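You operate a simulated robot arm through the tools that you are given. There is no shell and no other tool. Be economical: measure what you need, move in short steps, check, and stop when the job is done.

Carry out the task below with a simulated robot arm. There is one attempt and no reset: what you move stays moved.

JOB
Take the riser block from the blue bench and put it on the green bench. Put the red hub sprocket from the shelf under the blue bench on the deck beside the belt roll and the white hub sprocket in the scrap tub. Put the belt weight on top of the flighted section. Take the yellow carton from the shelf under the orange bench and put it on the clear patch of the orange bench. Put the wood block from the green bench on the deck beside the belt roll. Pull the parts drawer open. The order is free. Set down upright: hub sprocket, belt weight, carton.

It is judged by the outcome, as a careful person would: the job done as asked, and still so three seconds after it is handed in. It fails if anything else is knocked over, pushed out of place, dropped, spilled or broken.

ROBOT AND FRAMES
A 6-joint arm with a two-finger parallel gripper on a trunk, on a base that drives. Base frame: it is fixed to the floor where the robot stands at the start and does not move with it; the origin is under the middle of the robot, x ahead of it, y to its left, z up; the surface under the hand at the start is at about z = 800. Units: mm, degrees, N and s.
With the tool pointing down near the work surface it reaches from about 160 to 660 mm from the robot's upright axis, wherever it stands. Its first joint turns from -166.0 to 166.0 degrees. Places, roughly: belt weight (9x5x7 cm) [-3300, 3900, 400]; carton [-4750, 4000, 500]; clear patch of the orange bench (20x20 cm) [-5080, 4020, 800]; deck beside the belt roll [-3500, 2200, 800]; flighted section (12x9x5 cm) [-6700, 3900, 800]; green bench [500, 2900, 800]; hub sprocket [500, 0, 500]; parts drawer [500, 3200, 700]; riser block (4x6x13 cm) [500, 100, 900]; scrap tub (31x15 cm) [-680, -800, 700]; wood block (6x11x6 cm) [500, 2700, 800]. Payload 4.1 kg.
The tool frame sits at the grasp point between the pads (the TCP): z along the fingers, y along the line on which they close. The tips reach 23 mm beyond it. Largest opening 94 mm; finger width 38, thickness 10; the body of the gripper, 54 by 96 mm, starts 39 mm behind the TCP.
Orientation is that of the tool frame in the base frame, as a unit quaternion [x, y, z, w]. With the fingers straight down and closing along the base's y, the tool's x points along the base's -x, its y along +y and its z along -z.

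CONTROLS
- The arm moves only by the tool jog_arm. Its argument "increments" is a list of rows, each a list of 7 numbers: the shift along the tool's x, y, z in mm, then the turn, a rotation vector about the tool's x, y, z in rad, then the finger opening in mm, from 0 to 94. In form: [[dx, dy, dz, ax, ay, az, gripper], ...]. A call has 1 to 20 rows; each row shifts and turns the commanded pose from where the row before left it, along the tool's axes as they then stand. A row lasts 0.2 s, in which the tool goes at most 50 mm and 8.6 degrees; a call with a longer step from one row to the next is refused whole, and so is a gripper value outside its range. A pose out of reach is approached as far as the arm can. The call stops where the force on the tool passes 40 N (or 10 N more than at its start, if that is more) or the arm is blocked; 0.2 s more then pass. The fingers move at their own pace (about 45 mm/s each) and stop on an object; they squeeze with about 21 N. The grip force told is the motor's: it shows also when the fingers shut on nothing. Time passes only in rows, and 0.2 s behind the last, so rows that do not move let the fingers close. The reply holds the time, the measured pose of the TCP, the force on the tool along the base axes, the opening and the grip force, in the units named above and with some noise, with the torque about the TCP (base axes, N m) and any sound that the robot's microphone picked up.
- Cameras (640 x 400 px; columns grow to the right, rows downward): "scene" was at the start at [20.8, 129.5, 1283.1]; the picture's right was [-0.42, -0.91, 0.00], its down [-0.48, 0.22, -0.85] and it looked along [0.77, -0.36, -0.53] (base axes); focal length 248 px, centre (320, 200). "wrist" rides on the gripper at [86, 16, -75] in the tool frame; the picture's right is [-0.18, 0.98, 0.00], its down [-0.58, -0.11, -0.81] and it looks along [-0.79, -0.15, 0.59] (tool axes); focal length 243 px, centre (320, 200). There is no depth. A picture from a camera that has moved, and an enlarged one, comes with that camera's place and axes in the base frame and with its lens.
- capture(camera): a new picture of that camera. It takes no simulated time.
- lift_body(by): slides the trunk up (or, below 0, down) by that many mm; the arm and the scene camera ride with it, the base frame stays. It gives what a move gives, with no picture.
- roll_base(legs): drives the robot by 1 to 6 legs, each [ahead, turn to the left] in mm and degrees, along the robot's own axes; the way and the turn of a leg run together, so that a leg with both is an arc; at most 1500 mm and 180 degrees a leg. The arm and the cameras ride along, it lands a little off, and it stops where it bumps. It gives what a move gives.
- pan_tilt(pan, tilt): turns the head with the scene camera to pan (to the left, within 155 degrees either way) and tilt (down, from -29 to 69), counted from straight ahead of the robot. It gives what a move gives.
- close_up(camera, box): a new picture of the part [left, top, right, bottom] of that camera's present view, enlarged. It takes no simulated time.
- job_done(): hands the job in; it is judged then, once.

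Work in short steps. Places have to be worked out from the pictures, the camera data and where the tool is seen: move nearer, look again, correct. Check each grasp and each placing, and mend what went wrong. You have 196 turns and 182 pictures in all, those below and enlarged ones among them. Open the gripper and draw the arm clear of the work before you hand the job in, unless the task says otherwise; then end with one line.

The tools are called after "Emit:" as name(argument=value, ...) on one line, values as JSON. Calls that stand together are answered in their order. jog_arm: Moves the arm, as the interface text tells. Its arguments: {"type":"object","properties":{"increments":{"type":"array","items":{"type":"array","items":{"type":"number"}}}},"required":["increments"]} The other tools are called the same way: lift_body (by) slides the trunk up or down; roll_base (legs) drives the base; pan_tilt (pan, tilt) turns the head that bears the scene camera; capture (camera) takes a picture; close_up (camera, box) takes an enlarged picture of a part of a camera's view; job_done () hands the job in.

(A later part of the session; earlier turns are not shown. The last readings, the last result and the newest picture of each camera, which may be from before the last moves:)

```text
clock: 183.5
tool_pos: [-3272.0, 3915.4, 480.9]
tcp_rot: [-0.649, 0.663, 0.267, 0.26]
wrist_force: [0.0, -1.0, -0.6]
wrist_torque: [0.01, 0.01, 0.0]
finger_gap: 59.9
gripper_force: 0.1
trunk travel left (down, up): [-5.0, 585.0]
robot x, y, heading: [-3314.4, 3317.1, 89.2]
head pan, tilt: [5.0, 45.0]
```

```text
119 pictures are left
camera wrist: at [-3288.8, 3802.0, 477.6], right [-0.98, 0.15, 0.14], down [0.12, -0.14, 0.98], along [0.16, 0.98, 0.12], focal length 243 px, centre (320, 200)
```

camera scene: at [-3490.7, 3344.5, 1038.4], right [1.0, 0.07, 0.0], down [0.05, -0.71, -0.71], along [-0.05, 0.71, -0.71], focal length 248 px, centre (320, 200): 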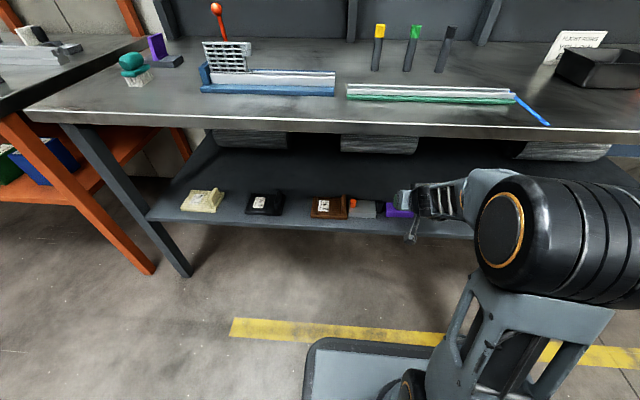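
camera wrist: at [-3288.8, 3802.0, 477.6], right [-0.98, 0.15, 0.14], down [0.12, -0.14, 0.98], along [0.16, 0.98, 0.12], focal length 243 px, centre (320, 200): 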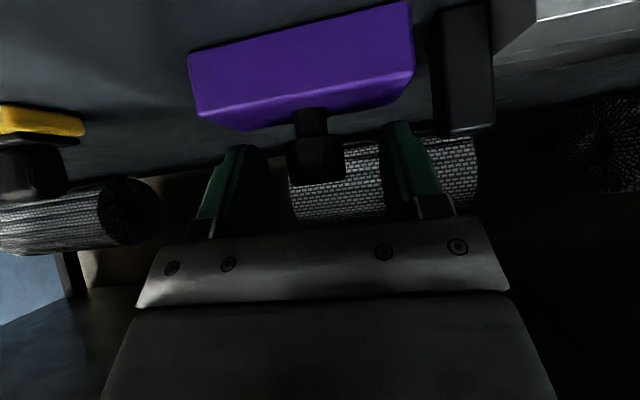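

Knob is between the fingers. Close.

Emit:
jog_arm(increments=[[0, 0, 3, 0, 0, 0, 30], [0, 0, 0, 0, 0, 0, 10], [0, 0, 0, 0, 0, 0, 10], [0, 0, 0, 0, 0, 0, 10], [0, 0, 0, 0, 0, 0, 10]])

Emit:
capture(camera="wrist")

```text
clock: 184.7
tool_pos: [-3270.0, 3917.9, 478.7]
tcp_rot: [-0.65, 0.662, 0.267, 0.26]
wrist_force: [2.5, -0.6, 1.0]
wrist_torque: [-0.12, -0.52, -0.03]
finger_gap: 28.0
gripper_force: 20.8
trunk travel left (down, up): [-5.0, 585.0]
robot x, y, heading: [-3315.2, 3317.5, 89.3]
head pan, tilt: [5.0, 45.0]
```

```text
118 pictures are left
camera wrist: at [-3288.0, 3804.3, 475.0], right [-0.98, 0.15, 0.14], down [0.12, -0.14, 0.98], along [0.17, 0.98, 0.12], focal length 243 px, centre (320, 200)
```

wrist: 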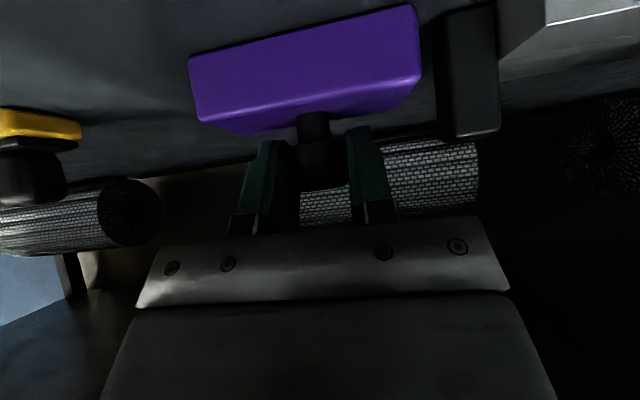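

Knob gripped at 28 mm. Lift straight up 30 mm and check.

Emit:
jog_arm(increments=[[-6.9, 0, -7.2, 0, 0, 0, 10], [-6.9, 0, -7.2, 0, 0, 0, 10], [-6.9, 0, -7.2, 0, 0, 0, 10], [0, 0, 0, 0, 0, 0, 10]])

Emit:
capture(camera="wrist")

```text
clock: 185.7
tool_pos: [-3271.0, 3918.6, 510.1]
tcp_rot: [-0.65, 0.663, 0.266, 0.26]
wrist_force: [0.7, 0.1, -8.3]
wrist_torque: [-0.02, -0.04, 0.0]
finger_gap: 27.5
gripper_force: 20.8
trunk travel left (down, up): [-5.0, 585.0]
robot x, y, heading: [-3318.2, 3314.9, 89.1]
head pan, tilt: [5.0, 45.0]
```

```text
117 pictures are left
camera wrist: at [-3288.1, 3804.2, 504.3], right [-0.98, 0.15, 0.14], down [0.12, -0.14, 0.98], along [0.16, 0.98, 0.12], focal length 243 px, centre (320, 200)
```

wrist: 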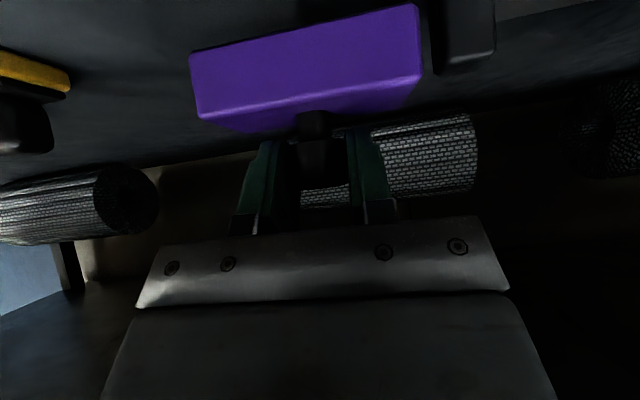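

Lifted cleanly (8 N). Back the base out, raise the trunk, and look down the aisle.

Emit:
roll_base(legs=[[-330, 0]])

Emit:
lift_body(by=300)

Emit:
pan_tilt(pan=70, tilt=20)

Emit:
capture(camera="scene")

Emit:
capture(camera="wrist")

```text
clock: 187.9
tool_pos: [-3276.5, 3590.4, 508.8]
tcp_rot: [-0.651, 0.662, 0.267, 0.259]
wrist_force: [-1.0, -0.4, -8.5]
wrist_torque: [0.0, 0.01, 0.0]
finger_gap: 27.6
gripper_force: 21.2
trunk travel left (down, up): [-5.0, 585.0]
robot x, y, heading: [-3319.8, 2992.6, 89.7]
head pan, tilt: [5.0, 45.0]
```

```text
clock: 190.9
tool_pos: [-3277.7, 3592.2, 808.2]
tcp_rot: [-0.651, 0.662, 0.267, 0.258]
wrist_force: [-0.8, -0.1, -9.3]
wrist_torque: [-0.02, 0.05, -0.02]
finger_gap: 27.8
gripper_force: 21.1
trunk travel left (down, up): [-305.0, 285.0]
robot x, y, heading: [-3319.1, 2989.5, 89.4]
head pan, tilt: [5.0, 45.0]
```

```text
clock: 192.2
tool_pos: [-3277.4, 3591.1, 808.5]
tcp_rot: [-0.651, 0.662, 0.266, 0.259]
wrist_force: [-0.9, 0.9, -7.9]
wrist_torque: [-0.02, 0.03, 0.0]
finger_gap: 27.7
gripper_force: 20.3
trunk travel left (down, up): [-305.0, 285.0]
robot x, y, heading: [-3320.2, 2995.8, 89.4]
head pan, tilt: [70.0, 20.0]
```

```text
116 pictures are left
camera scene: at [-3575.8, 2969.2, 1377.0], right [0.35, 0.94, 0.0], down [0.32, -0.12, -0.94], along [-0.88, 0.33, -0.34], focal length 248 px, centre (320, 200)
```

scene: 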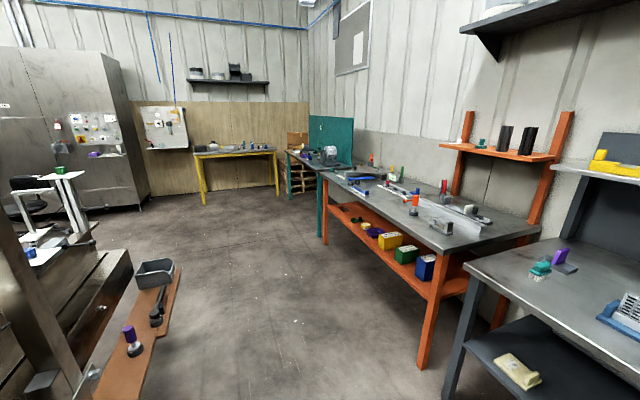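

```text
115 pictures are left
camera wrist: at [-3293.7, 3476.8, 804.1], right [-0.98, 0.14, 0.14], down [0.12, -0.14, 0.98], along [0.16, 0.98, 0.12], focal length 243 px, centre (320, 200)
```

wrist: 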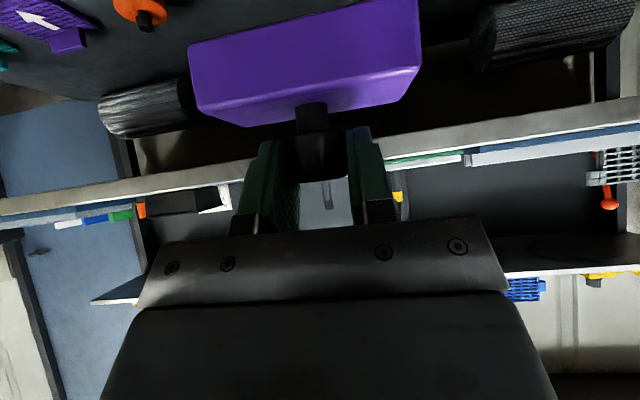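

Aisle ahead is clear (brown plank on machine reaches y≈2650). I pull the arm in and drive along to x≈−6650, where the flighted section should be.

Emit:
jog_arm(increments=[[7.8, 0, -35, 0, 0, 0, 10], [7.8, 0, -35, 0, 0, 0, 10], [7.8, 0, -35, 0, 0, 0, 10], [7.8, 0, -35, 0, 0, 0, 10], [7.8, 0, -35, 0, 0, 0, 10], [7.8, 0, -35, 0, 0, 0, 10]])

Emit:
roll_base(legs=[[0, 87], [1100, 0], [1100, 0]])

Emit:
pan_tilt(pan=-45, tilt=25)

Emit:
capture(camera="scene")

```text
clock: 193.6
tool_pos: [-3277.5, 3412.5, 927.1]
tcp_rot: [-0.651, 0.663, 0.266, 0.258]
wrist_force: [-0.6, 0.3, -8.6]
wrist_torque: [-0.01, 0.03, 0.01]
finger_gap: 27.7
gripper_force: 21.1
trunk travel left (down, up): [-305.0, 285.0]
robot x, y, heading: [-3319.8, 2992.0, 89.4]
head pan, tilt: [70.0, 20.0]
```

```text
clock: 208.3
tool_pos: [-5952.9, 3194.5, 928.3]
tcp_rot: [0.928, -0.029, -0.372, -0.002]
wrist_force: [0.7, 0.0, -7.6]
wrist_torque: [0.0, -0.02, 0.01]
finger_gap: 27.7
gripper_force: 21.0
trunk travel left (down, up): [-305.0, 285.0]
robot x, y, heading: [-5532.7, 3130.4, 176.8]
head pan, tilt: [70.0, 20.0]
```

```text
clock: 210.2
tool_pos: [-5952.2, 3194.4, 926.1]
tcp_rot: [0.928, -0.028, -0.371, -0.003]
wrist_force: [0.6, 0.9, -7.4]
wrist_torque: [-0.02, -0.04, 0.0]
finger_gap: 28.0
gripper_force: 21.1
trunk travel left (down, up): [-305.0, 285.0]
robot x, y, heading: [-5532.3, 3131.8, 176.9]
head pan, tilt: [-45.0, 25.0]
```

```text
114 pictures are left
camera scene: at [-5545.1, 3032.6, 1369.0], right [0.75, 0.67, 0.0], down [0.28, -0.32, -0.91], along [-0.6, 0.68, -0.42], focal length 248 px, centre (320, 200)
```

scene: 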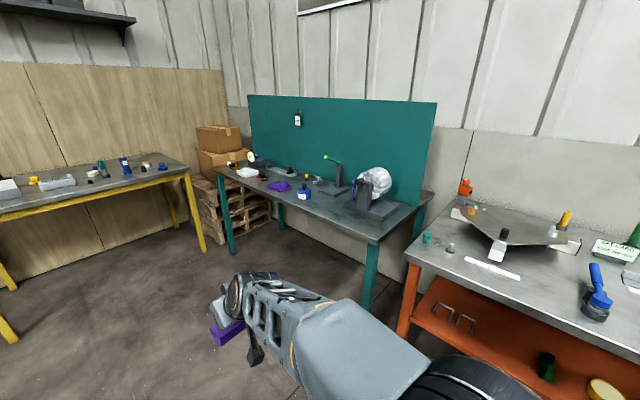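

The purple piece at (278,186) matches the flighted section on the teal bench. I drive on and face it.

Emit:
roll_base(legs=[[1120, 0], [0, -87]])

Emit:
pan_tilt(pan=0, tilt=35)

Emit:
capture(camera="scene")

Emit:
capture(camera="wrist")

```text
clock: 219.7
tool_pos: [-6600.0, 3614.5, 926.8]
tcp_rot: [-0.643, 0.669, 0.264, 0.262]
wrist_force: [-1.0, -0.1, -7.8]
wrist_torque: [-0.02, 0.02, -0.06]
finger_gap: 27.6
gripper_force: 21.2
trunk travel left (down, up): [-305.0, 285.0]
robot x, y, heading: [-6652.4, 3197.7, 88.0]
head pan, tilt: [-45.0, 25.0]
```

```text
clock: 220.8
tool_pos: [-6600.3, 3614.4, 927.2]
tcp_rot: [-0.643, 0.67, 0.263, 0.262]
wrist_force: [0.0, 0.6, -8.1]
wrist_torque: [-0.07, 0.0, 0.01]
finger_gap: 27.5
gripper_force: 21.0
trunk travel left (down, up): [-305.0, 285.0]
robot x, y, heading: [-6651.4, 3194.8, 88.1]
head pan, tilt: [0.0, 35.0]
```

```text
113 pictures are left
camera scene: at [-6819.0, 3230.2, 1353.2], right [1.0, -0.03, 0.0], down [-0.02, -0.57, -0.82], along [0.03, 0.82, -0.57], focal length 248 px, centre (320, 200)
```

scene: 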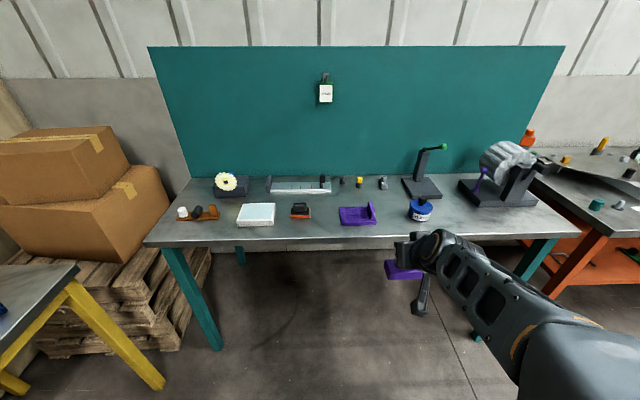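

```text
112 pictures are left
camera wrist: at [-6620.1, 3501.2, 923.2], right [-0.98, 0.17, 0.14], down [0.12, -0.14, 0.98], along [0.18, 0.98, 0.12], focal length 243 px, centre (320, 200)
```

wrist: 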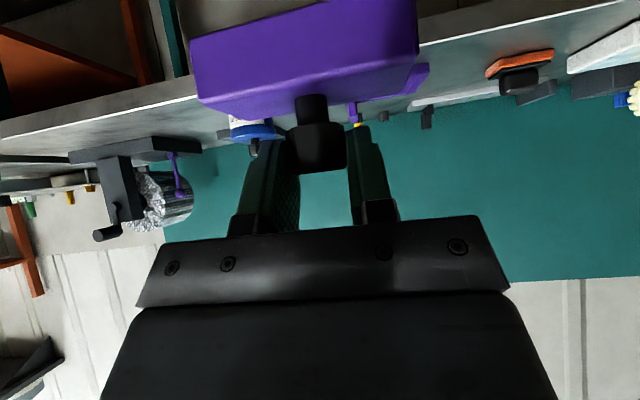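

Zoom on the flighted section to see its shape.

Emit:
close_up(camera="scene", box=[320, 190, 400, 240])

```text
8.00 times, centred on (360, 215) of scene
camera zoom: at [-6819.0, 3230.2, 1353.2], right [1.0, -0.03, 0.0], down [-0.02, -0.57, -0.82], along [0.03, 0.82, -0.57], focal length 1985 px, centre (0, 80)
```

zoom: 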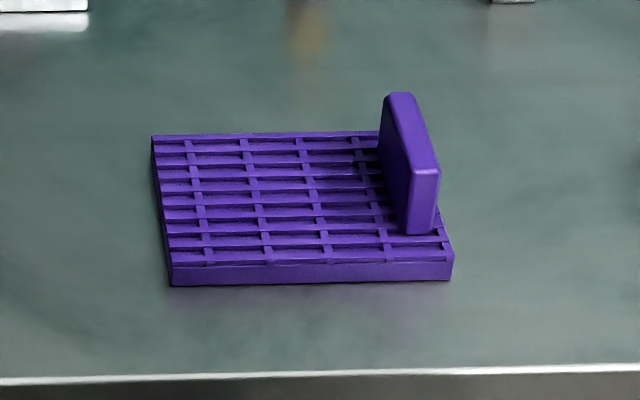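

Plate spans x −6722…−6602, y 3870–3959, with the flight's left face at x≈−6620. The weight goes centred on (−6675, 3915). I roll ahead 150 and move above it.

Emit:
roll_base(legs=[[150, 0]])

Emit:
jog_arm(increments=[[-14.5, 0, -15, -0.0145, 0, -0.0151, 10], [-28, 16, 13.4, 0, 0, 0, 10], [-28, 16, 13.4, 0, 0, 0, 10], [-28, 16, 13.4, 0, 0, 0, 10], [-28, 16, 13.4, 0, 0, 0, 10], [-28, 16, 13.4, 0, 0, 0, 10], [0, 0, 0, 0, 0, 0, 10]])

Emit:
capture(camera="scene")

Emit:
capture(camera="wrist")

```text
clock: 222.2
tool_pos: [-6595.8, 3765.8, 927.3]
tcp_rot: [-0.643, 0.669, 0.264, 0.262]
wrist_force: [-0.3, -0.5, -8.3]
wrist_torque: [-0.01, -0.02, 0.01]
finger_gap: 27.3
gripper_force: 21.4
trunk travel left (down, up): [-305.0, 285.0]
robot x, y, heading: [-6651.2, 3345.7, 88.2]
head pan, tilt: [0.0, 35.0]
```

```text
clock: 223.8
tool_pos: [-6674.0, 3916.1, 996.1]
tcp_rot: [-0.651, 0.662, 0.266, 0.258]
wrist_force: [-0.4, -0.4, -7.9]
wrist_torque: [-0.01, -0.02, -0.02]
finger_gap: 27.6
gripper_force: 21.5
trunk travel left (down, up): [-305.0, 285.0]
robot x, y, heading: [-6647.3, 3346.7, 88.2]
head pan, tilt: [0.0, 35.0]
```

```text
110 pictures are left
camera scene: at [-6814.5, 3381.2, 1353.1], right [1.0, -0.03, 0.0], down [-0.02, -0.57, -0.82], along [0.03, 0.82, -0.57], focal length 248 px, centre (320, 200)
```

scene: 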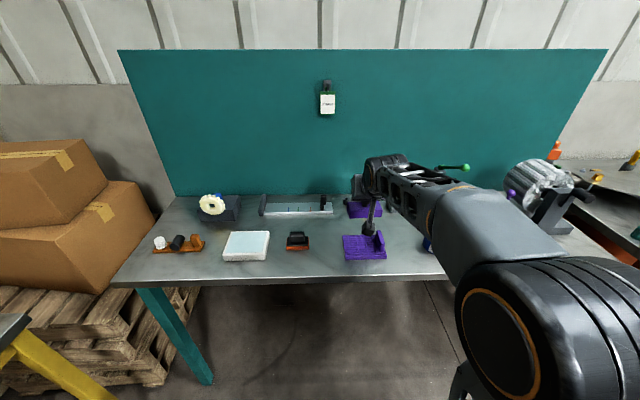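

```text
109 pictures are left
camera wrist: at [-6691.7, 3801.8, 990.7], right [-0.98, 0.14, 0.14], down [0.12, -0.14, 0.98], along [0.16, 0.98, 0.11], focal length 243 px, centre (320, 200)
```

wrist: 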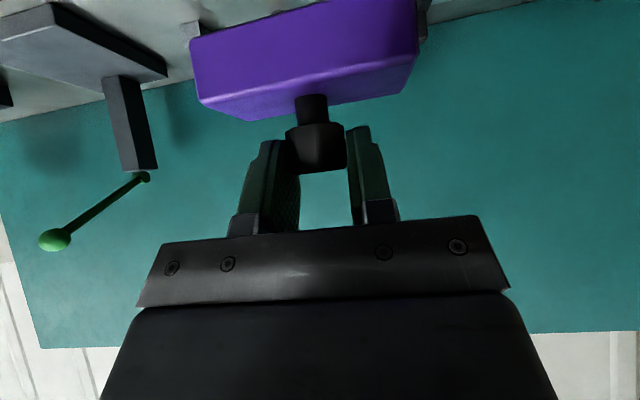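

Lower to z≈925 and check alignment with a zoom.

Emit:
jog_arm(increments=[[16.1, 0, 16.9, 0, 0, 0, 10], [16.1, 0, 16.9, 0, 0, 0, 10], [16.1, 0, 16.9, 0, 0, 0, 10], [0, 0, 0, 0, 0, 0, 10]])

Emit:
close_up(camera="scene", box=[310, 190, 430, 265])

Emit:
close_up(camera="wrist", box=[120, 0, 520, 250])

```text
clock: 224.8
tool_pos: [-6674.2, 3914.4, 926.9]
tcp_rot: [-0.651, 0.662, 0.267, 0.258]
wrist_force: [-0.5, -0.3, -8.0]
wrist_torque: [-0.03, 0.0, 0.01]
finger_gap: 27.8
gripper_force: 20.8
trunk travel left (down, up): [-305.0, 285.0]
robot x, y, heading: [-6647.3, 3350.0, 88.2]
head pan, tilt: [0.0, 35.0]
```

```text
5.33 times, centred on (370, 228) of scene
camera zoom: at [-6814.4, 3381.1, 1353.2], right [1.0, -0.03, 0.0], down [-0.02, -0.57, -0.82], along [0.03, 0.82, -0.57], focal length 1323 px, centre (53, 53)
```

zoom: 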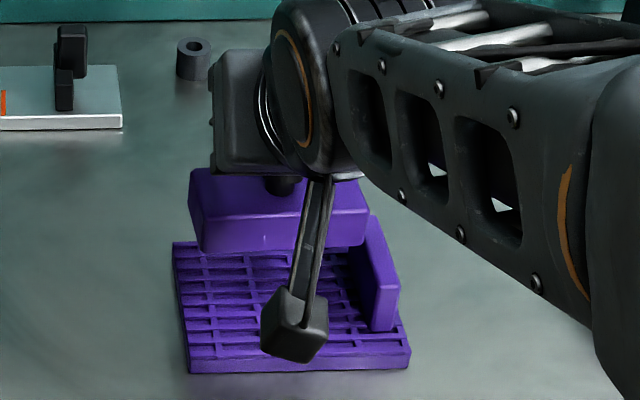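

```text
1.60 times, centred on (320, 125) of wrist
camera zoom: at [-6691.7, 3800.3, 921.9], right [-0.98, 0.14, 0.14], down [0.12, -0.14, 0.98], along [0.16, 0.98, 0.11], focal length 388 px, centre (320, 320)
```

zoom: 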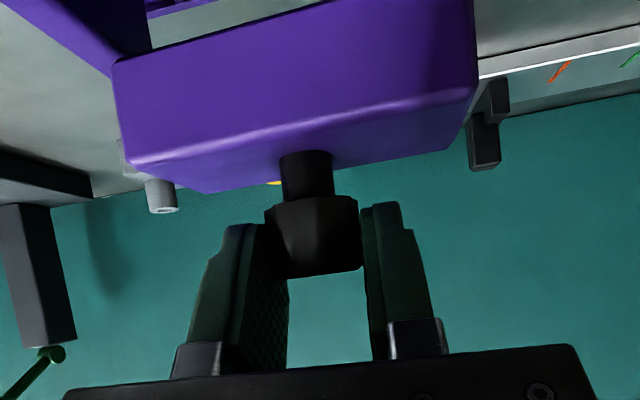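

Weight spans x −6716…−6628, y≈3897–3947, fitting left of the flight. Shift 3 mm left and lower.

Emit:
jog_arm(increments=[[10.3, 3, 9.8, 0, 0, 0, 10], [11.5, 0, 12.1, 0, 0, 0, 10], [4.6, 0, 4.8, 0, 0, 0, 10], [0, 0, 0, 0, 0, 0, 10]])

Emit:
close_up(camera="scene", box=[310, 190, 430, 265])

Emit:
close_up(camera="wrist", box=[120, 0, 520, 250])

```text
clock: 225.8
tool_pos: [-6678.3, 3912.8, 890.8]
tcp_rot: [-0.651, 0.662, 0.267, 0.258]
wrist_force: [-0.9, 0.0, -8.5]
wrist_torque: [-0.05, -0.02, -0.02]
finger_gap: 27.4
gripper_force: 20.8
trunk travel left (down, up): [-305.0, 285.0]
robot x, y, heading: [-6649.7, 3347.0, 88.3]
head pan, tilt: [0.0, 35.0]
```

```text
5.33 times, centred on (370, 228) of scene
camera zoom: at [-6814.4, 3381.0, 1353.2], right [1.0, -0.03, 0.0], down [-0.02, -0.57, -0.82], along [0.03, 0.82, -0.57], focal length 1323 px, centre (53, 53)
```

zoom: 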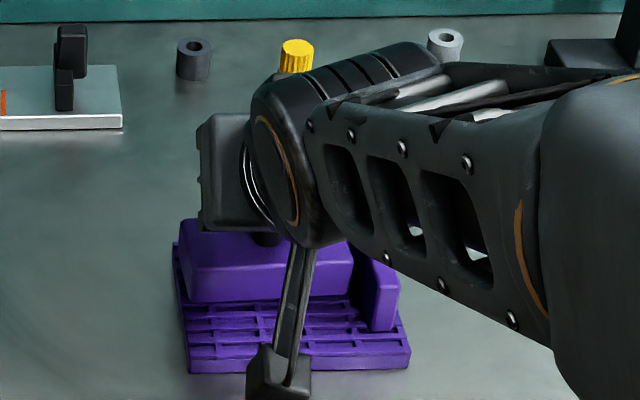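

```text
1.60 times, centred on (320, 125) of wrist
camera zoom: at [-6695.4, 3799.8, 885.6], right [-0.98, 0.14, 0.14], down [0.12, -0.14, 0.98], along [0.16, 0.98, 0.12], focal length 388 px, centre (320, 320)
```

zoom: 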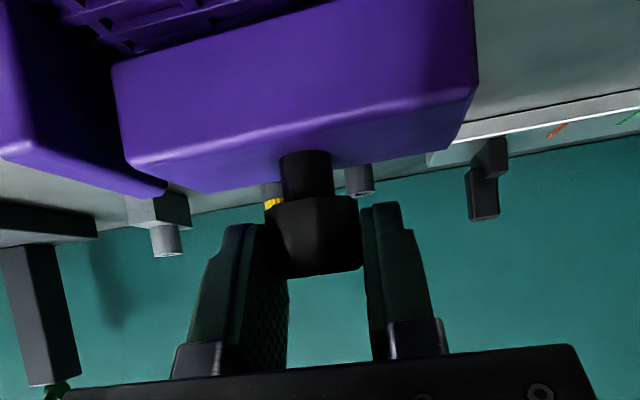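

Good clearance to the flight. Lower in small steps to contact.

Emit:
jog_arm(increments=[[5.5, 0, 5.8, 0, 0, 0, 10], [0, 0, 0, 0, 0, 0, 10], [1.4, 0, 1.5, 0, 0, 0, 10], [0, 0, 0, 0, 0, 0, 10], [1.4, 0, 1.5, 0, 0, 0, 10], [0, 0, 0, 0, 0, 0, 10]])

```text
clock: 227.2
tool_pos: [-6678.9, 3914.3, 881.2]
tcp_rot: [-0.65, 0.661, 0.269, 0.261]
wrist_force: [-3.4, 2.3, 16.1]
wrist_torque: [-0.15, -0.38, 0.01]
finger_gap: 27.8
gripper_force: 21.3
trunk travel left (down, up): [-305.0, 285.0]
robot x, y, heading: [-6649.6, 3346.4, 88.1]
head pan, tilt: [0.0, 35.0]
```

Contact. Look before releasing.

Emit:
close_up(camera="scene", box=[310, 190, 430, 265])

Emit:
close_up(camera="wrist", box=[120, 0, 520, 250])

```text
5.33 times, centred on (370, 228) of scene
camera zoom: at [-6814.7, 3379.4, 1353.4], right [1.0, -0.03, 0.0], down [-0.02, -0.57, -0.82], along [0.03, 0.82, -0.57], focal length 1323 px, centre (53, 53)
```

zoom: 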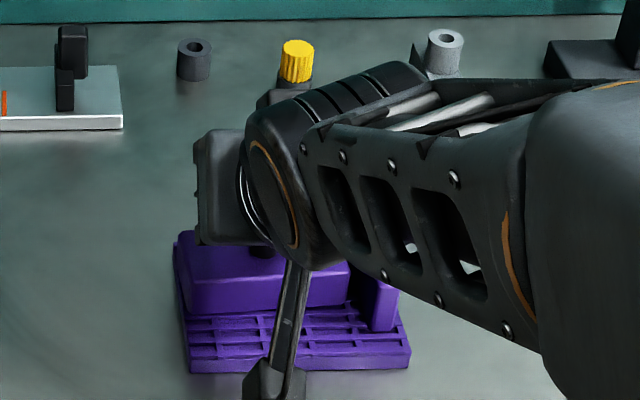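

```text
1.60 times, centred on (320, 125) of wrist
camera zoom: at [-6696.6, 3799.9, 875.8], right [-0.98, 0.14, 0.14], down [0.12, -0.14, 0.98], along [0.16, 0.98, 0.12], focal length 388 px, centre (320, 320)
```

zoom: 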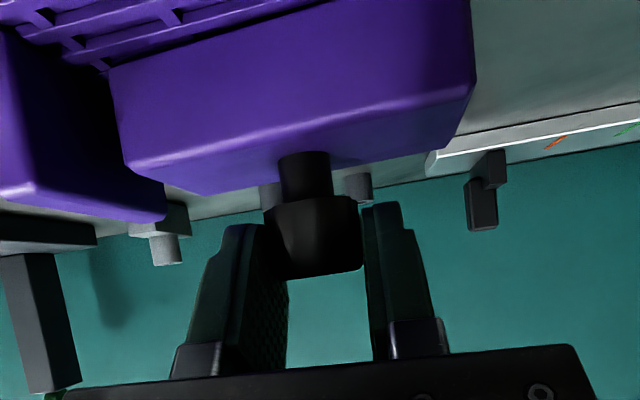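

It rests on the plate. Release and retreat along the tool axis.

Emit:
jog_arm(increments=[[0, 0, -1, 0, 0, 0, 35], [0, 0, 0, 0, 0, 0, 55], [0, 0, 0, 0, 0, 0, 60], [0, 0, 0, 0, 0, 0, 60], [0, 0, -25, 0, 0, 0, 60], [0, 0, -40, 0, 0, 0, 60], [0, 0, -45, 0, 0, 0, 60], [0, 0, -45, 0, 0, 0, 60], [0, 0, -45, 0, 0, 0, 60]])

Emit:
close_up(camera="scene", box=[310, 190, 430, 265])

Emit:
capture(camera="wrist")

```text
clock: 229.2
tool_pos: [-6678.5, 3775.0, 1021.5]
tcp_rot: [-0.651, 0.663, 0.266, 0.258]
wrist_force: [-0.8, -0.4, -0.2]
wrist_torque: [0.0, 0.0, 0.0]
finger_gap: 60.2
gripper_force: 0.1
trunk travel left (down, up): [-305.0, 285.0]
robot x, y, heading: [-6647.1, 3349.3, 88.1]
head pan, tilt: [0.0, 35.0]
```

```text
5.33 times, centred on (370, 228) of scene
camera zoom: at [-6814.4, 3380.6, 1353.2], right [1.0, -0.03, 0.0], down [-0.02, -0.57, -0.82], along [0.03, 0.82, -0.57], focal length 1323 px, centre (53, 53)
```

zoom: 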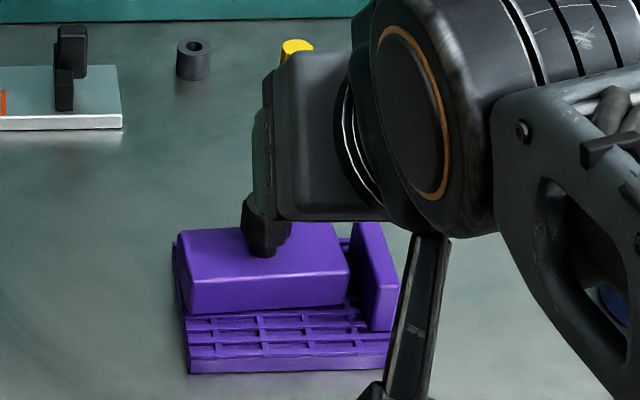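

```text
101 pictures are left
camera wrist: at [-6695.8, 3661.7, 1017.6], right [-0.98, 0.14, 0.14], down [0.12, -0.14, 0.98], along [0.16, 0.98, 0.11], focal length 243 px, centre (320, 200)
```

wrist: 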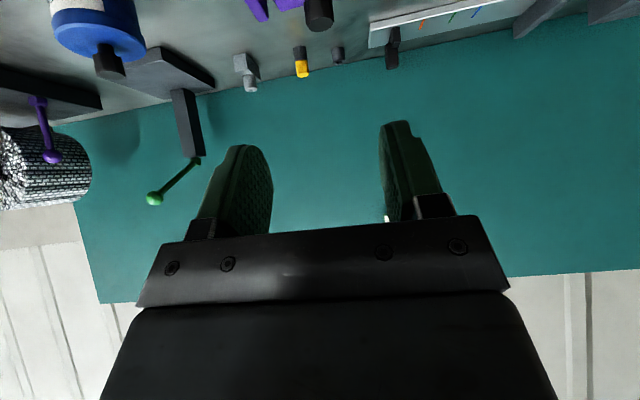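

The weight stands upright on the flighted section. Next the carton: back off and drive to x≈−4850, facing the orange bench.

Emit:
roll_base(legs=[[-200, 0], [0, -88], [900, 0], [900, 0], [0, 90]])

Emit:
pan_tilt(pan=-5, tilt=40)

Emit:
capture(camera="scene")

```text
clock: 247.0
tool_pos: [-4892.8, 3570.6, 1021.5]
tcp_rot: [-0.655, 0.657, 0.269, 0.257]
wrist_force: [-0.4, -0.1, 0.3]
wrist_torque: [-0.02, 0.02, 0.02]
finger_gap: 60.1
gripper_force: 0.1
trunk travel left (down, up): [-305.0, 285.0]
robot x, y, heading: [-4859.7, 3141.8, 89.1]
head pan, tilt: [0.0, 35.0]
```

```text
clock: 247.7
tool_pos: [-4893.0, 3570.9, 1020.6]
tcp_rot: [-0.655, 0.657, 0.269, 0.257]
wrist_force: [-0.2, 0.0, 0.7]
wrist_torque: [-0.03, 0.01, -0.02]
finger_gap: 60.1
gripper_force: 0.0
trunk travel left (down, up): [-305.0, 285.0]
robot x, y, heading: [-4858.6, 3140.8, 89.0]
head pan, tilt: [-5.0, 40.0]
```

```text
100 pictures are left
camera scene: at [-5015.9, 3170.2, 1345.7], right [0.99, -0.1, 0.0], down [-0.07, -0.64, -0.77], along [0.08, 0.76, -0.64], focal length 248 px, centre (320, 200)
```

scene: 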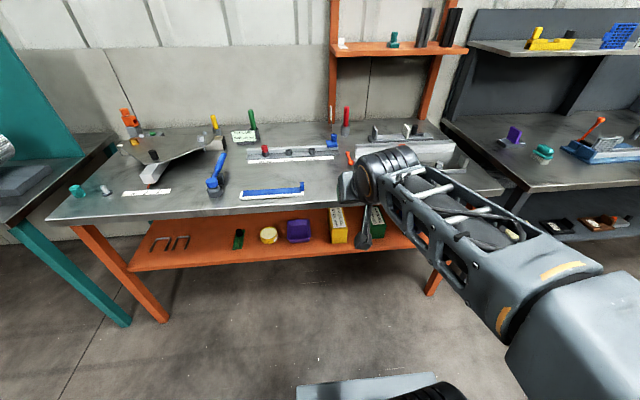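

Zoom on the bench top (clear patch ~ (283,170)) and the shelf cartons.

Emit:
close_up(camera="scene", box=[180, 110, 400, 250])

Emit:
close_up(camera="scene", box=[280, 190, 400, 265])

```text
2.86 times, centred on (290, 180) of scene
camera zoom: at [-5015.9, 3170.2, 1345.7], right [0.99, -0.1, 0.0], down [-0.07, -0.64, -0.77], along [0.08, 0.76, -0.64], focal length 709 px, centre (406, 257)
```

zoom: 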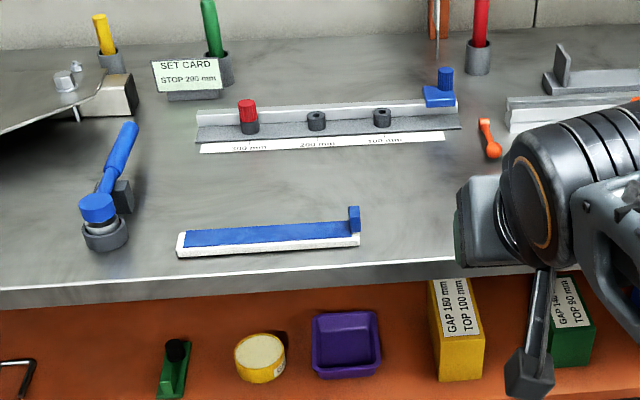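

```text
5.33 times, centred on (340, 228) of scene
camera zoom: at [-5015.9, 3170.2, 1345.7], right [0.99, -0.1, 0.0], down [-0.07, -0.64, -0.77], along [0.08, 0.76, -0.64], focal length 1323 px, centre (213, 53)
```

zoom: 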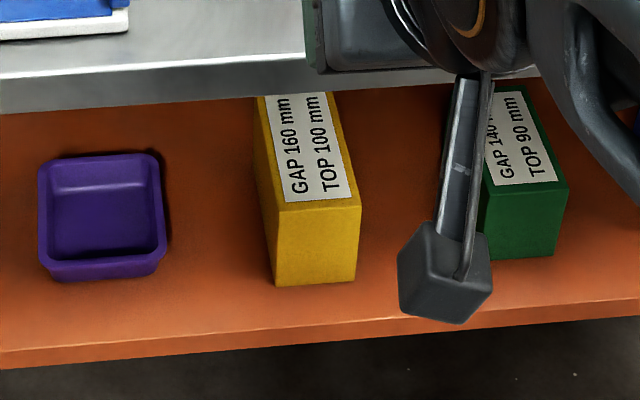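

The clear patch lies between the blue bar and the ruler strip (y≈3925–4070). I lower the trunk for a better view of the yellow carton under the bench.

Emit:
lift_body(by=-300)

Emit:
pan_tilt(pan=-10, tilt=30)

Emit:
capture(camera="scene")

Emit:
capture(camera="wrist")

```text
clock: 250.7
tool_pos: [-4893.8, 3571.4, 721.2]
tcp_rot: [-0.655, 0.658, 0.268, 0.257]
wrist_force: [0.5, 0.1, 0.3]
wrist_torque: [0.0, -0.05, 0.0]
finger_gap: 59.9
gripper_force: 0.0
trunk travel left (down, up): [-5.0, 585.0]
robot x, y, heading: [-4856.0, 3144.6, 89.0]
head pan, tilt: [-5.0, 40.0]
```

```text
clock: 251.4
tool_pos: [-4893.0, 3571.5, 721.7]
tcp_rot: [-0.656, 0.657, 0.269, 0.257]
wrist_force: [0.5, 0.4, 0.2]
wrist_torque: [0.03, -0.02, 0.01]
finger_gap: 60.0
gripper_force: 0.0
trunk travel left (down, up): [-5.0, 585.0]
robot x, y, heading: [-4856.0, 3140.9, 89.1]
head pan, tilt: [-10.0, 30.0]
```

```text
97 pictures are left
camera scene: at [-5007.5, 3174.4, 1060.9], right [0.98, -0.19, 0.0], down [-0.1, -0.49, -0.87], along [0.17, 0.85, -0.5], focal length 248 px, centre (320, 200)
```

scene: 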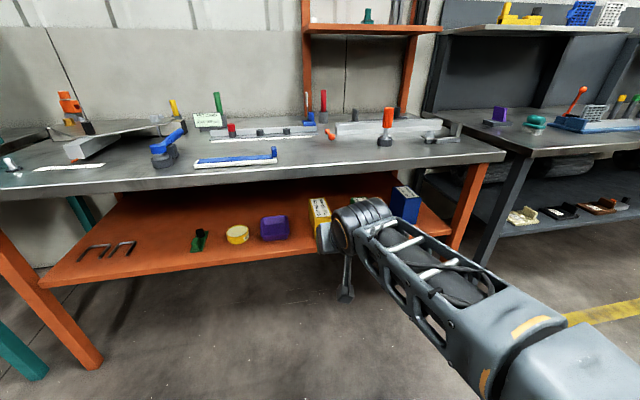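

```text
96 pictures are left
camera wrist: at [-4908.6, 3457.0, 717.5], right [-0.98, 0.13, 0.14], down [0.13, -0.13, 0.98], along [0.15, 0.98, 0.12], focal length 243 px, centre (320, 200)
```

wrist: 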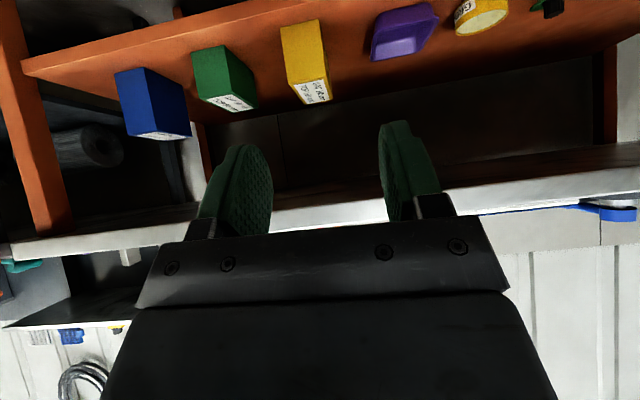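

Zoom on the cartons in the wrist view.

Emit:
close_up(camera="wrist", box=[180, 0, 380, 125])

Emit:
close_up(camera="scene", box=[270, 170, 350, 270])

```text
3.20 times, centred on (280, 62) of wrist
camera zoom: at [-4908.6, 3457.0, 717.5], right [-0.98, 0.13, 0.14], down [0.13, -0.13, 0.98], along [0.15, 0.98, 0.12], focal length 776 px, centre (448, 640)
```

zoom: 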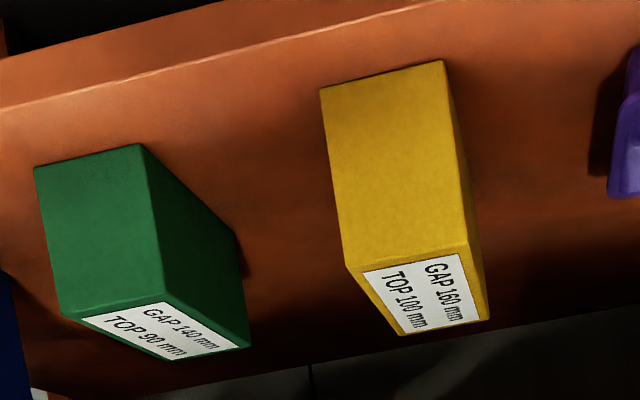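

```text
4.00 times, centred on (310, 220) of scene
camera zoom: at [-5007.5, 3174.4, 1060.9], right [0.98, -0.19, 0.0], down [-0.1, -0.49, -0.87], along [0.17, 0.85, -0.5], focal length 992 px, centre (360, 120)
```

zoom: 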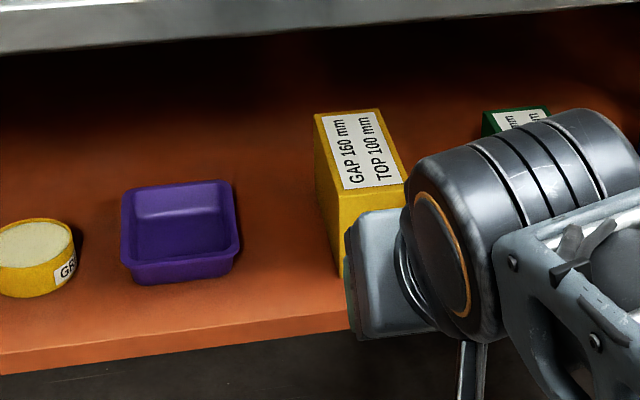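

Carton: x −4884…−4819, y 3880–4023, top z≈566, shelf ≈477. I'll grip it across x at 45° pitch with TCP about (−4852, 3922, 556). First go down in front, open, then roll closer.

Emit:
jog_arm(increments=[[22.5, -10.7, 23.5, 0, 0, 0, 94], [22.5, -10.7, 23.5, 0, 0, 0, 94], [22.5, -10.7, 23.5, 0, 0, 0, 94], [22.5, -10.7, 23.5, 0, 0, 0, 94], [0, 0, 0, 0, 0, 0, 94]])

Emit:
roll_base(legs=[[180, 0]])

Emit:
capture(camera="wrist")

Emit:
capture(camera="scene")

```text
clock: 252.6
tool_pos: [-4853.3, 3569.9, 590.7]
tcp_rot: [-0.655, 0.658, 0.269, 0.257]
wrist_force: [-0.5, 0.5, 1.3]
wrist_torque: [0.05, -0.01, 0.01]
finger_gap: 94.1
gripper_force: 0.1
trunk travel left (down, up): [-5.0, 585.0]
robot x, y, heading: [-4858.1, 3144.0, 89.0]
head pan, tilt: [-10.0, 30.0]
```

```text
clock: 254.1
tool_pos: [-4850.5, 3750.1, 589.9]
tcp_rot: [0.657, -0.656, -0.269, -0.256]
wrist_force: [-0.9, 0.5, -0.1]
wrist_torque: [-0.01, 0.0, -0.01]
finger_gap: 94.2
gripper_force: 0.0
trunk travel left (down, up): [-5.0, 585.0]
robot x, y, heading: [-4852.5, 3318.8, 89.1]
head pan, tilt: [-10.0, 30.0]
```

```text
93 pictures are left
camera wrist: at [-4866.0, 3635.3, 585.9], right [-0.98, 0.13, 0.14], down [0.13, -0.13, 0.98], along [0.14, 0.98, 0.12], focal length 243 px, centre (320, 200)
```

wrist: 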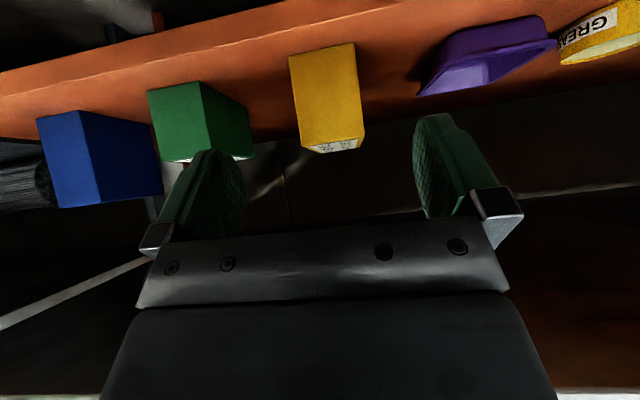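

```text
92 pictures are left
camera scene: at [-5004.7, 3353.3, 1061.0], right [0.98, -0.19, 0.0], down [-0.09, -0.49, -0.87], along [0.16, 0.85, -0.5], focal length 248 px, centre (320, 200)
```

scene: 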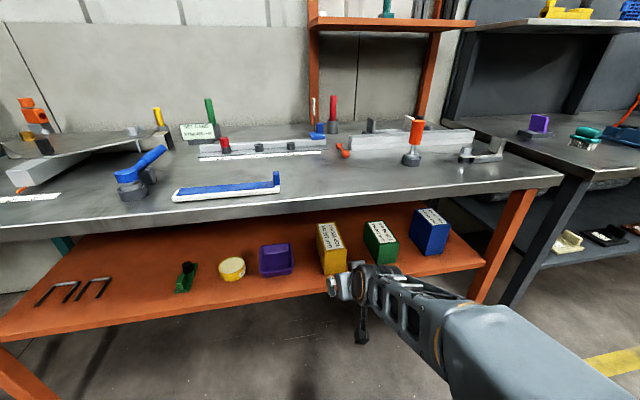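

Carton confirmed (centre x −4852, top ≈562). Advance to the grasp pose with fingers straddling.

Emit:
jog_arm(increments=[[-24.75, 0, 36.4, 0, 0, 0, 94], [-24.75, 0, 36.4, 0, 0, 0, 94], [-24.75, 0, 36.4, 0, 0, 0, 94], [-24.75, 1, 36.4, 0, 0, 0, 94], [0, 0, 0, 0, 0, 0, 94]])

Emit:
capture(camera="wrist")

Emit:
capture(camera="scene")

```text
clock: 255.3
tool_pos: [-4852.5, 3921.6, 553.5]
tcp_rot: [-0.656, 0.657, 0.269, 0.257]
wrist_force: [0.1, -0.1, -0.5]
wrist_torque: [0.0, 0.02, -0.06]
finger_gap: 94.0
gripper_force: 0.1
trunk travel left (down, up): [-5.0, 585.0]
robot x, y, heading: [-4856.5, 3320.6, 89.4]
head pan, tilt: [-10.0, 30.0]
```

```text
91 pictures are left
camera wrist: at [-4867.9, 3806.9, 549.3], right [-0.98, 0.13, 0.14], down [0.13, -0.13, 0.98], along [0.14, 0.98, 0.12], focal length 243 px, centre (320, 200)
```

wrist: 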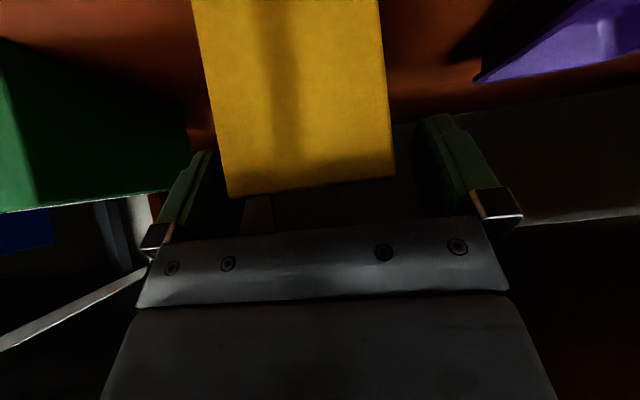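

```text
90 pictures are left
camera scene: at [-5004.7, 3353.3, 1061.0], right [0.98, -0.19, 0.0], down [-0.09, -0.49, -0.87], along [0.16, 0.85, -0.5], focal length 248 px, centre (320, 200)
```

scene: 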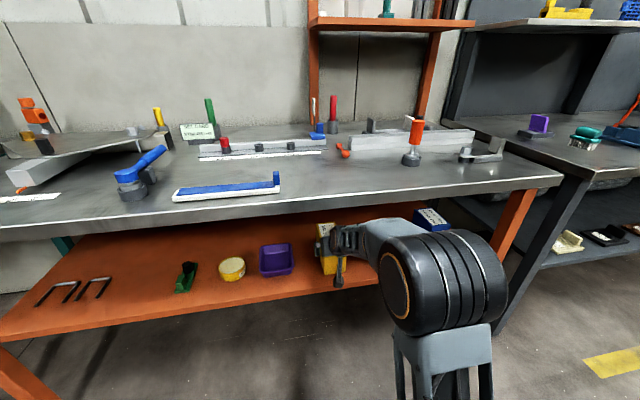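

The top is nearer z≈555, so I lower 9 mm more and close.

Emit:
jog_arm(increments=[[6.2, 0, 6.5, 0, 0, 0, 94], [0, 0, 0, 0, 0, 0, 70], [0, 0, 0, 0, 0, 0, 50], [0, 0, 0, 0, 0, 0, 50], [0, 0, 0, 0, 0, 0, 50]])

Emit:
capture(camera="wrist")

```text
clock: 256.5
tool_pos: [-4853.5, 3923.4, 544.6]
tcp_rot: [0.656, -0.656, -0.269, -0.257]
wrist_force: [0.4, 0.2, 0.8]
wrist_torque: [0.14, -0.11, -0.02]
finger_gap: 69.9
gripper_force: 20.8
trunk travel left (down, up): [-5.0, 585.0]
robot x, y, heading: [-4850.4, 3320.8, 89.1]
head pan, tilt: [-10.0, 30.0]
```

```text
89 pictures are left
camera wrist: at [-4868.0, 3807.1, 540.5], right [-0.98, 0.13, 0.14], down [0.13, -0.14, 0.98], along [0.14, 0.98, 0.12], focal length 243 px, centre (320, 200)
```

wrist: 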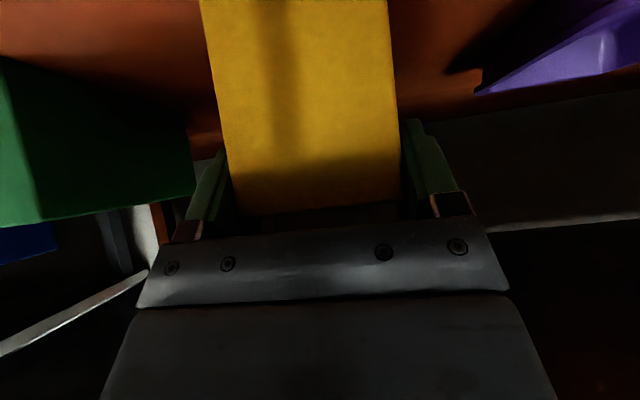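

Gripped at 70 mm. Lift 20 mm and check.

Emit:
jog_arm(increments=[[-4.6, 0, -4.8, 0, 0, 0, 50], [-4.6, 0, -4.8, 0, 0, 0, 50], [-4.6, 0, -4.8, 0, 0, 0, 50], [0, 0, 0, 0, 0, 0, 50]])

Emit:
capture(camera="wrist")

Emit:
close_up(camera="scene", box=[270, 190, 430, 290])

```text
clock: 257.5
tool_pos: [-4853.4, 3921.9, 564.4]
tcp_rot: [0.657, -0.656, -0.269, -0.256]
wrist_force: [-0.1, 0.0, -1.8]
wrist_torque: [-0.04, 0.02, -0.03]
finger_gap: 69.7
gripper_force: 20.3
trunk travel left (down, up): [-5.0, 585.0]
robot x, y, heading: [-4852.4, 3320.4, 89.2]
head pan, tilt: [-10.0, 30.0]
```

```text
88 pictures are left
camera wrist: at [-4868.5, 3807.2, 560.3], right [-0.98, 0.13, 0.14], down [0.13, -0.13, 0.98], along [0.14, 0.98, 0.12], focal length 243 px, centre (320, 200)
```

wrist: 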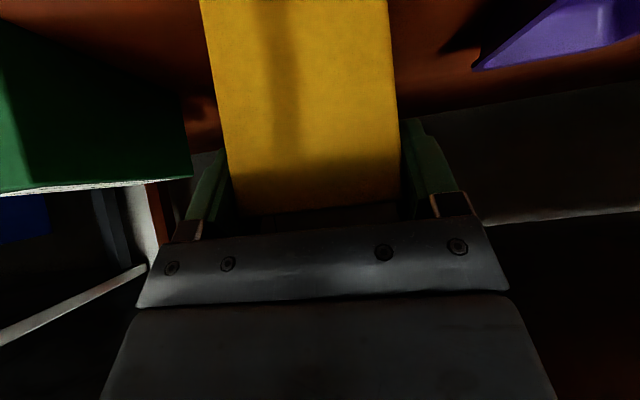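

```text
4.00 times, centred on (350, 240) of scene
camera zoom: at [-5004.7, 3353.4, 1061.0], right [0.98, -0.19, 0.0], down [-0.09, -0.49, -0.87], along [0.16, 0.85, -0.5], focal length 992 px, centre (200, 40)
```

zoom: 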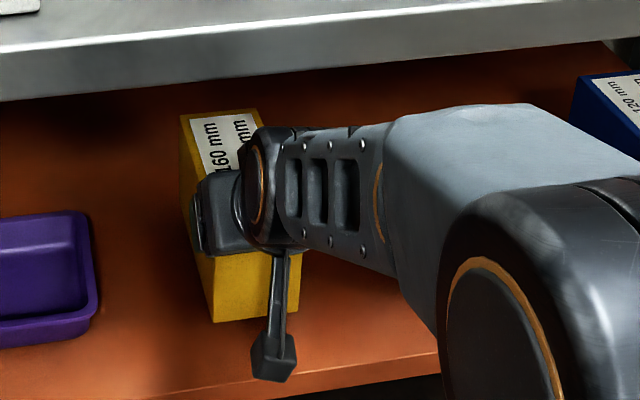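

Carton lifted level (2 N). Back out, raise, and shift left to face the clear patch.

Emit:
roll_base(legs=[[-330, 0]])

Emit:
lift_body(by=420)

Emit:
roll_base(legs=[[0, 90], [225, 0], [0, -89]])

Emit:
pan_tilt(pan=0, tilt=45)

Emit:
capture(camera="scene")

```text
clock: 259.7
tool_pos: [-4856.1, 3589.6, 563.7]
tcp_rot: [-0.655, 0.659, 0.267, 0.257]
wrist_force: [-0.1, 0.5, -0.8]
wrist_torque: [-0.06, -0.03, -0.01]
finger_gap: 69.9
gripper_force: 21.3
trunk travel left (down, up): [-5.0, 585.0]
robot x, y, heading: [-4861.2, 2988.3, 89.0]
head pan, tilt: [-10.0, 30.0]
```

```text
refused: 420 is not a number from -400 to 400
```

```text
clock: 268.9
tool_pos: [-5100.4, 3593.8, 565.8]
tcp_rot: [0.666, -0.647, -0.272, -0.253]
wrist_force: [0.4, -0.1, -0.3]
wrist_torque: [-0.08, 0.0, -0.01]
finger_gap: 69.5
gripper_force: 21.1
trunk travel left (down, up): [-5.0, 585.0]
robot x, y, heading: [-5083.3, 2995.5, 90.9]
head pan, tilt: [-10.0, 30.0]
```

```text
clock: 269.7
tool_pos: [-5100.7, 3593.4, 564.6]
tcp_rot: [0.666, -0.647, -0.272, -0.253]
wrist_force: [-0.1, 1.0, -1.1]
wrist_torque: [-0.05, -0.02, 0.02]
finger_gap: 69.7
gripper_force: 21.2
trunk travel left (down, up): [-5.0, 585.0]
robot x, y, heading: [-5083.0, 2995.4, 91.0]
head pan, tilt: [0.0, 45.0]
```

```text
86 pictures are left
camera scene: at [-5250.4, 3013.7, 1038.4], right [1.0, 0.02, 0.0], down [0.01, -0.71, -0.71], along [-0.01, 0.71, -0.71], focal length 248 px, centre (320, 200)
```

scene: 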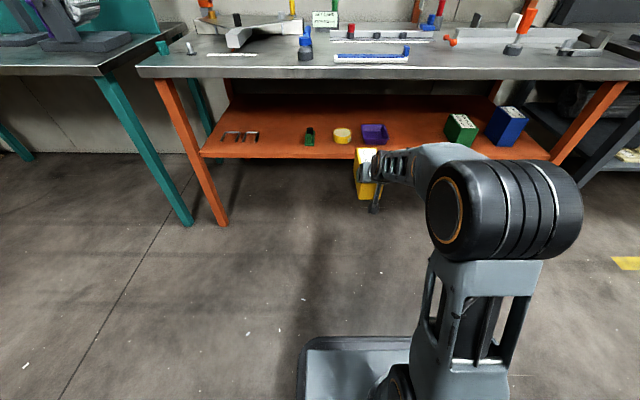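

The lift was refused (max 400); the turn went fine. Raise by 400 and look.

Emit:
lift_body(by=400)

Emit:
capture(camera="scene")

Emit:
close_up(camera="scene", box=[280, 70, 480, 195])

```text
clock: 273.6
tool_pos: [-5101.7, 3595.3, 965.9]
tcp_rot: [0.666, -0.646, -0.273, -0.252]
wrist_force: [0.5, 0.2, 0.0]
wrist_torque: [-0.03, -0.03, 0.02]
finger_gap: 69.8
gripper_force: 20.8
trunk travel left (down, up): [-405.0, 185.0]
robot x, y, heading: [-5082.0, 2993.1, 91.0]
head pan, tilt: [0.0, 45.0]
```

```text
85 pictures are left
camera scene: at [-5250.4, 3013.7, 1438.3], right [1.0, 0.02, 0.0], down [0.01, -0.71, -0.71], along [-0.01, 0.71, -0.71], focal length 248 px, centre (320, 200)
```

scene: 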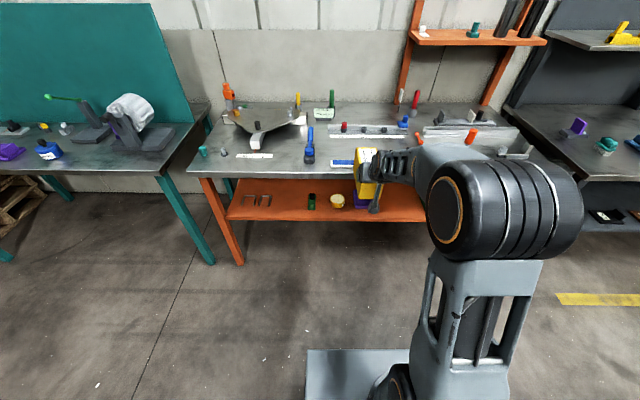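

```text
3.20 times, centred on (380, 132) of scene
camera zoom: at [-5250.4, 3013.7, 1438.3], right [1.0, 0.02, 0.0], down [0.01, -0.71, -0.71], along [-0.01, 0.71, -0.71], focal length 794 px, centre (128, 416)
```

zoom: 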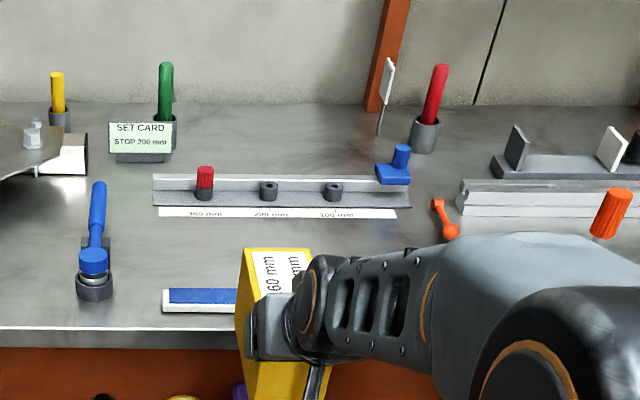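

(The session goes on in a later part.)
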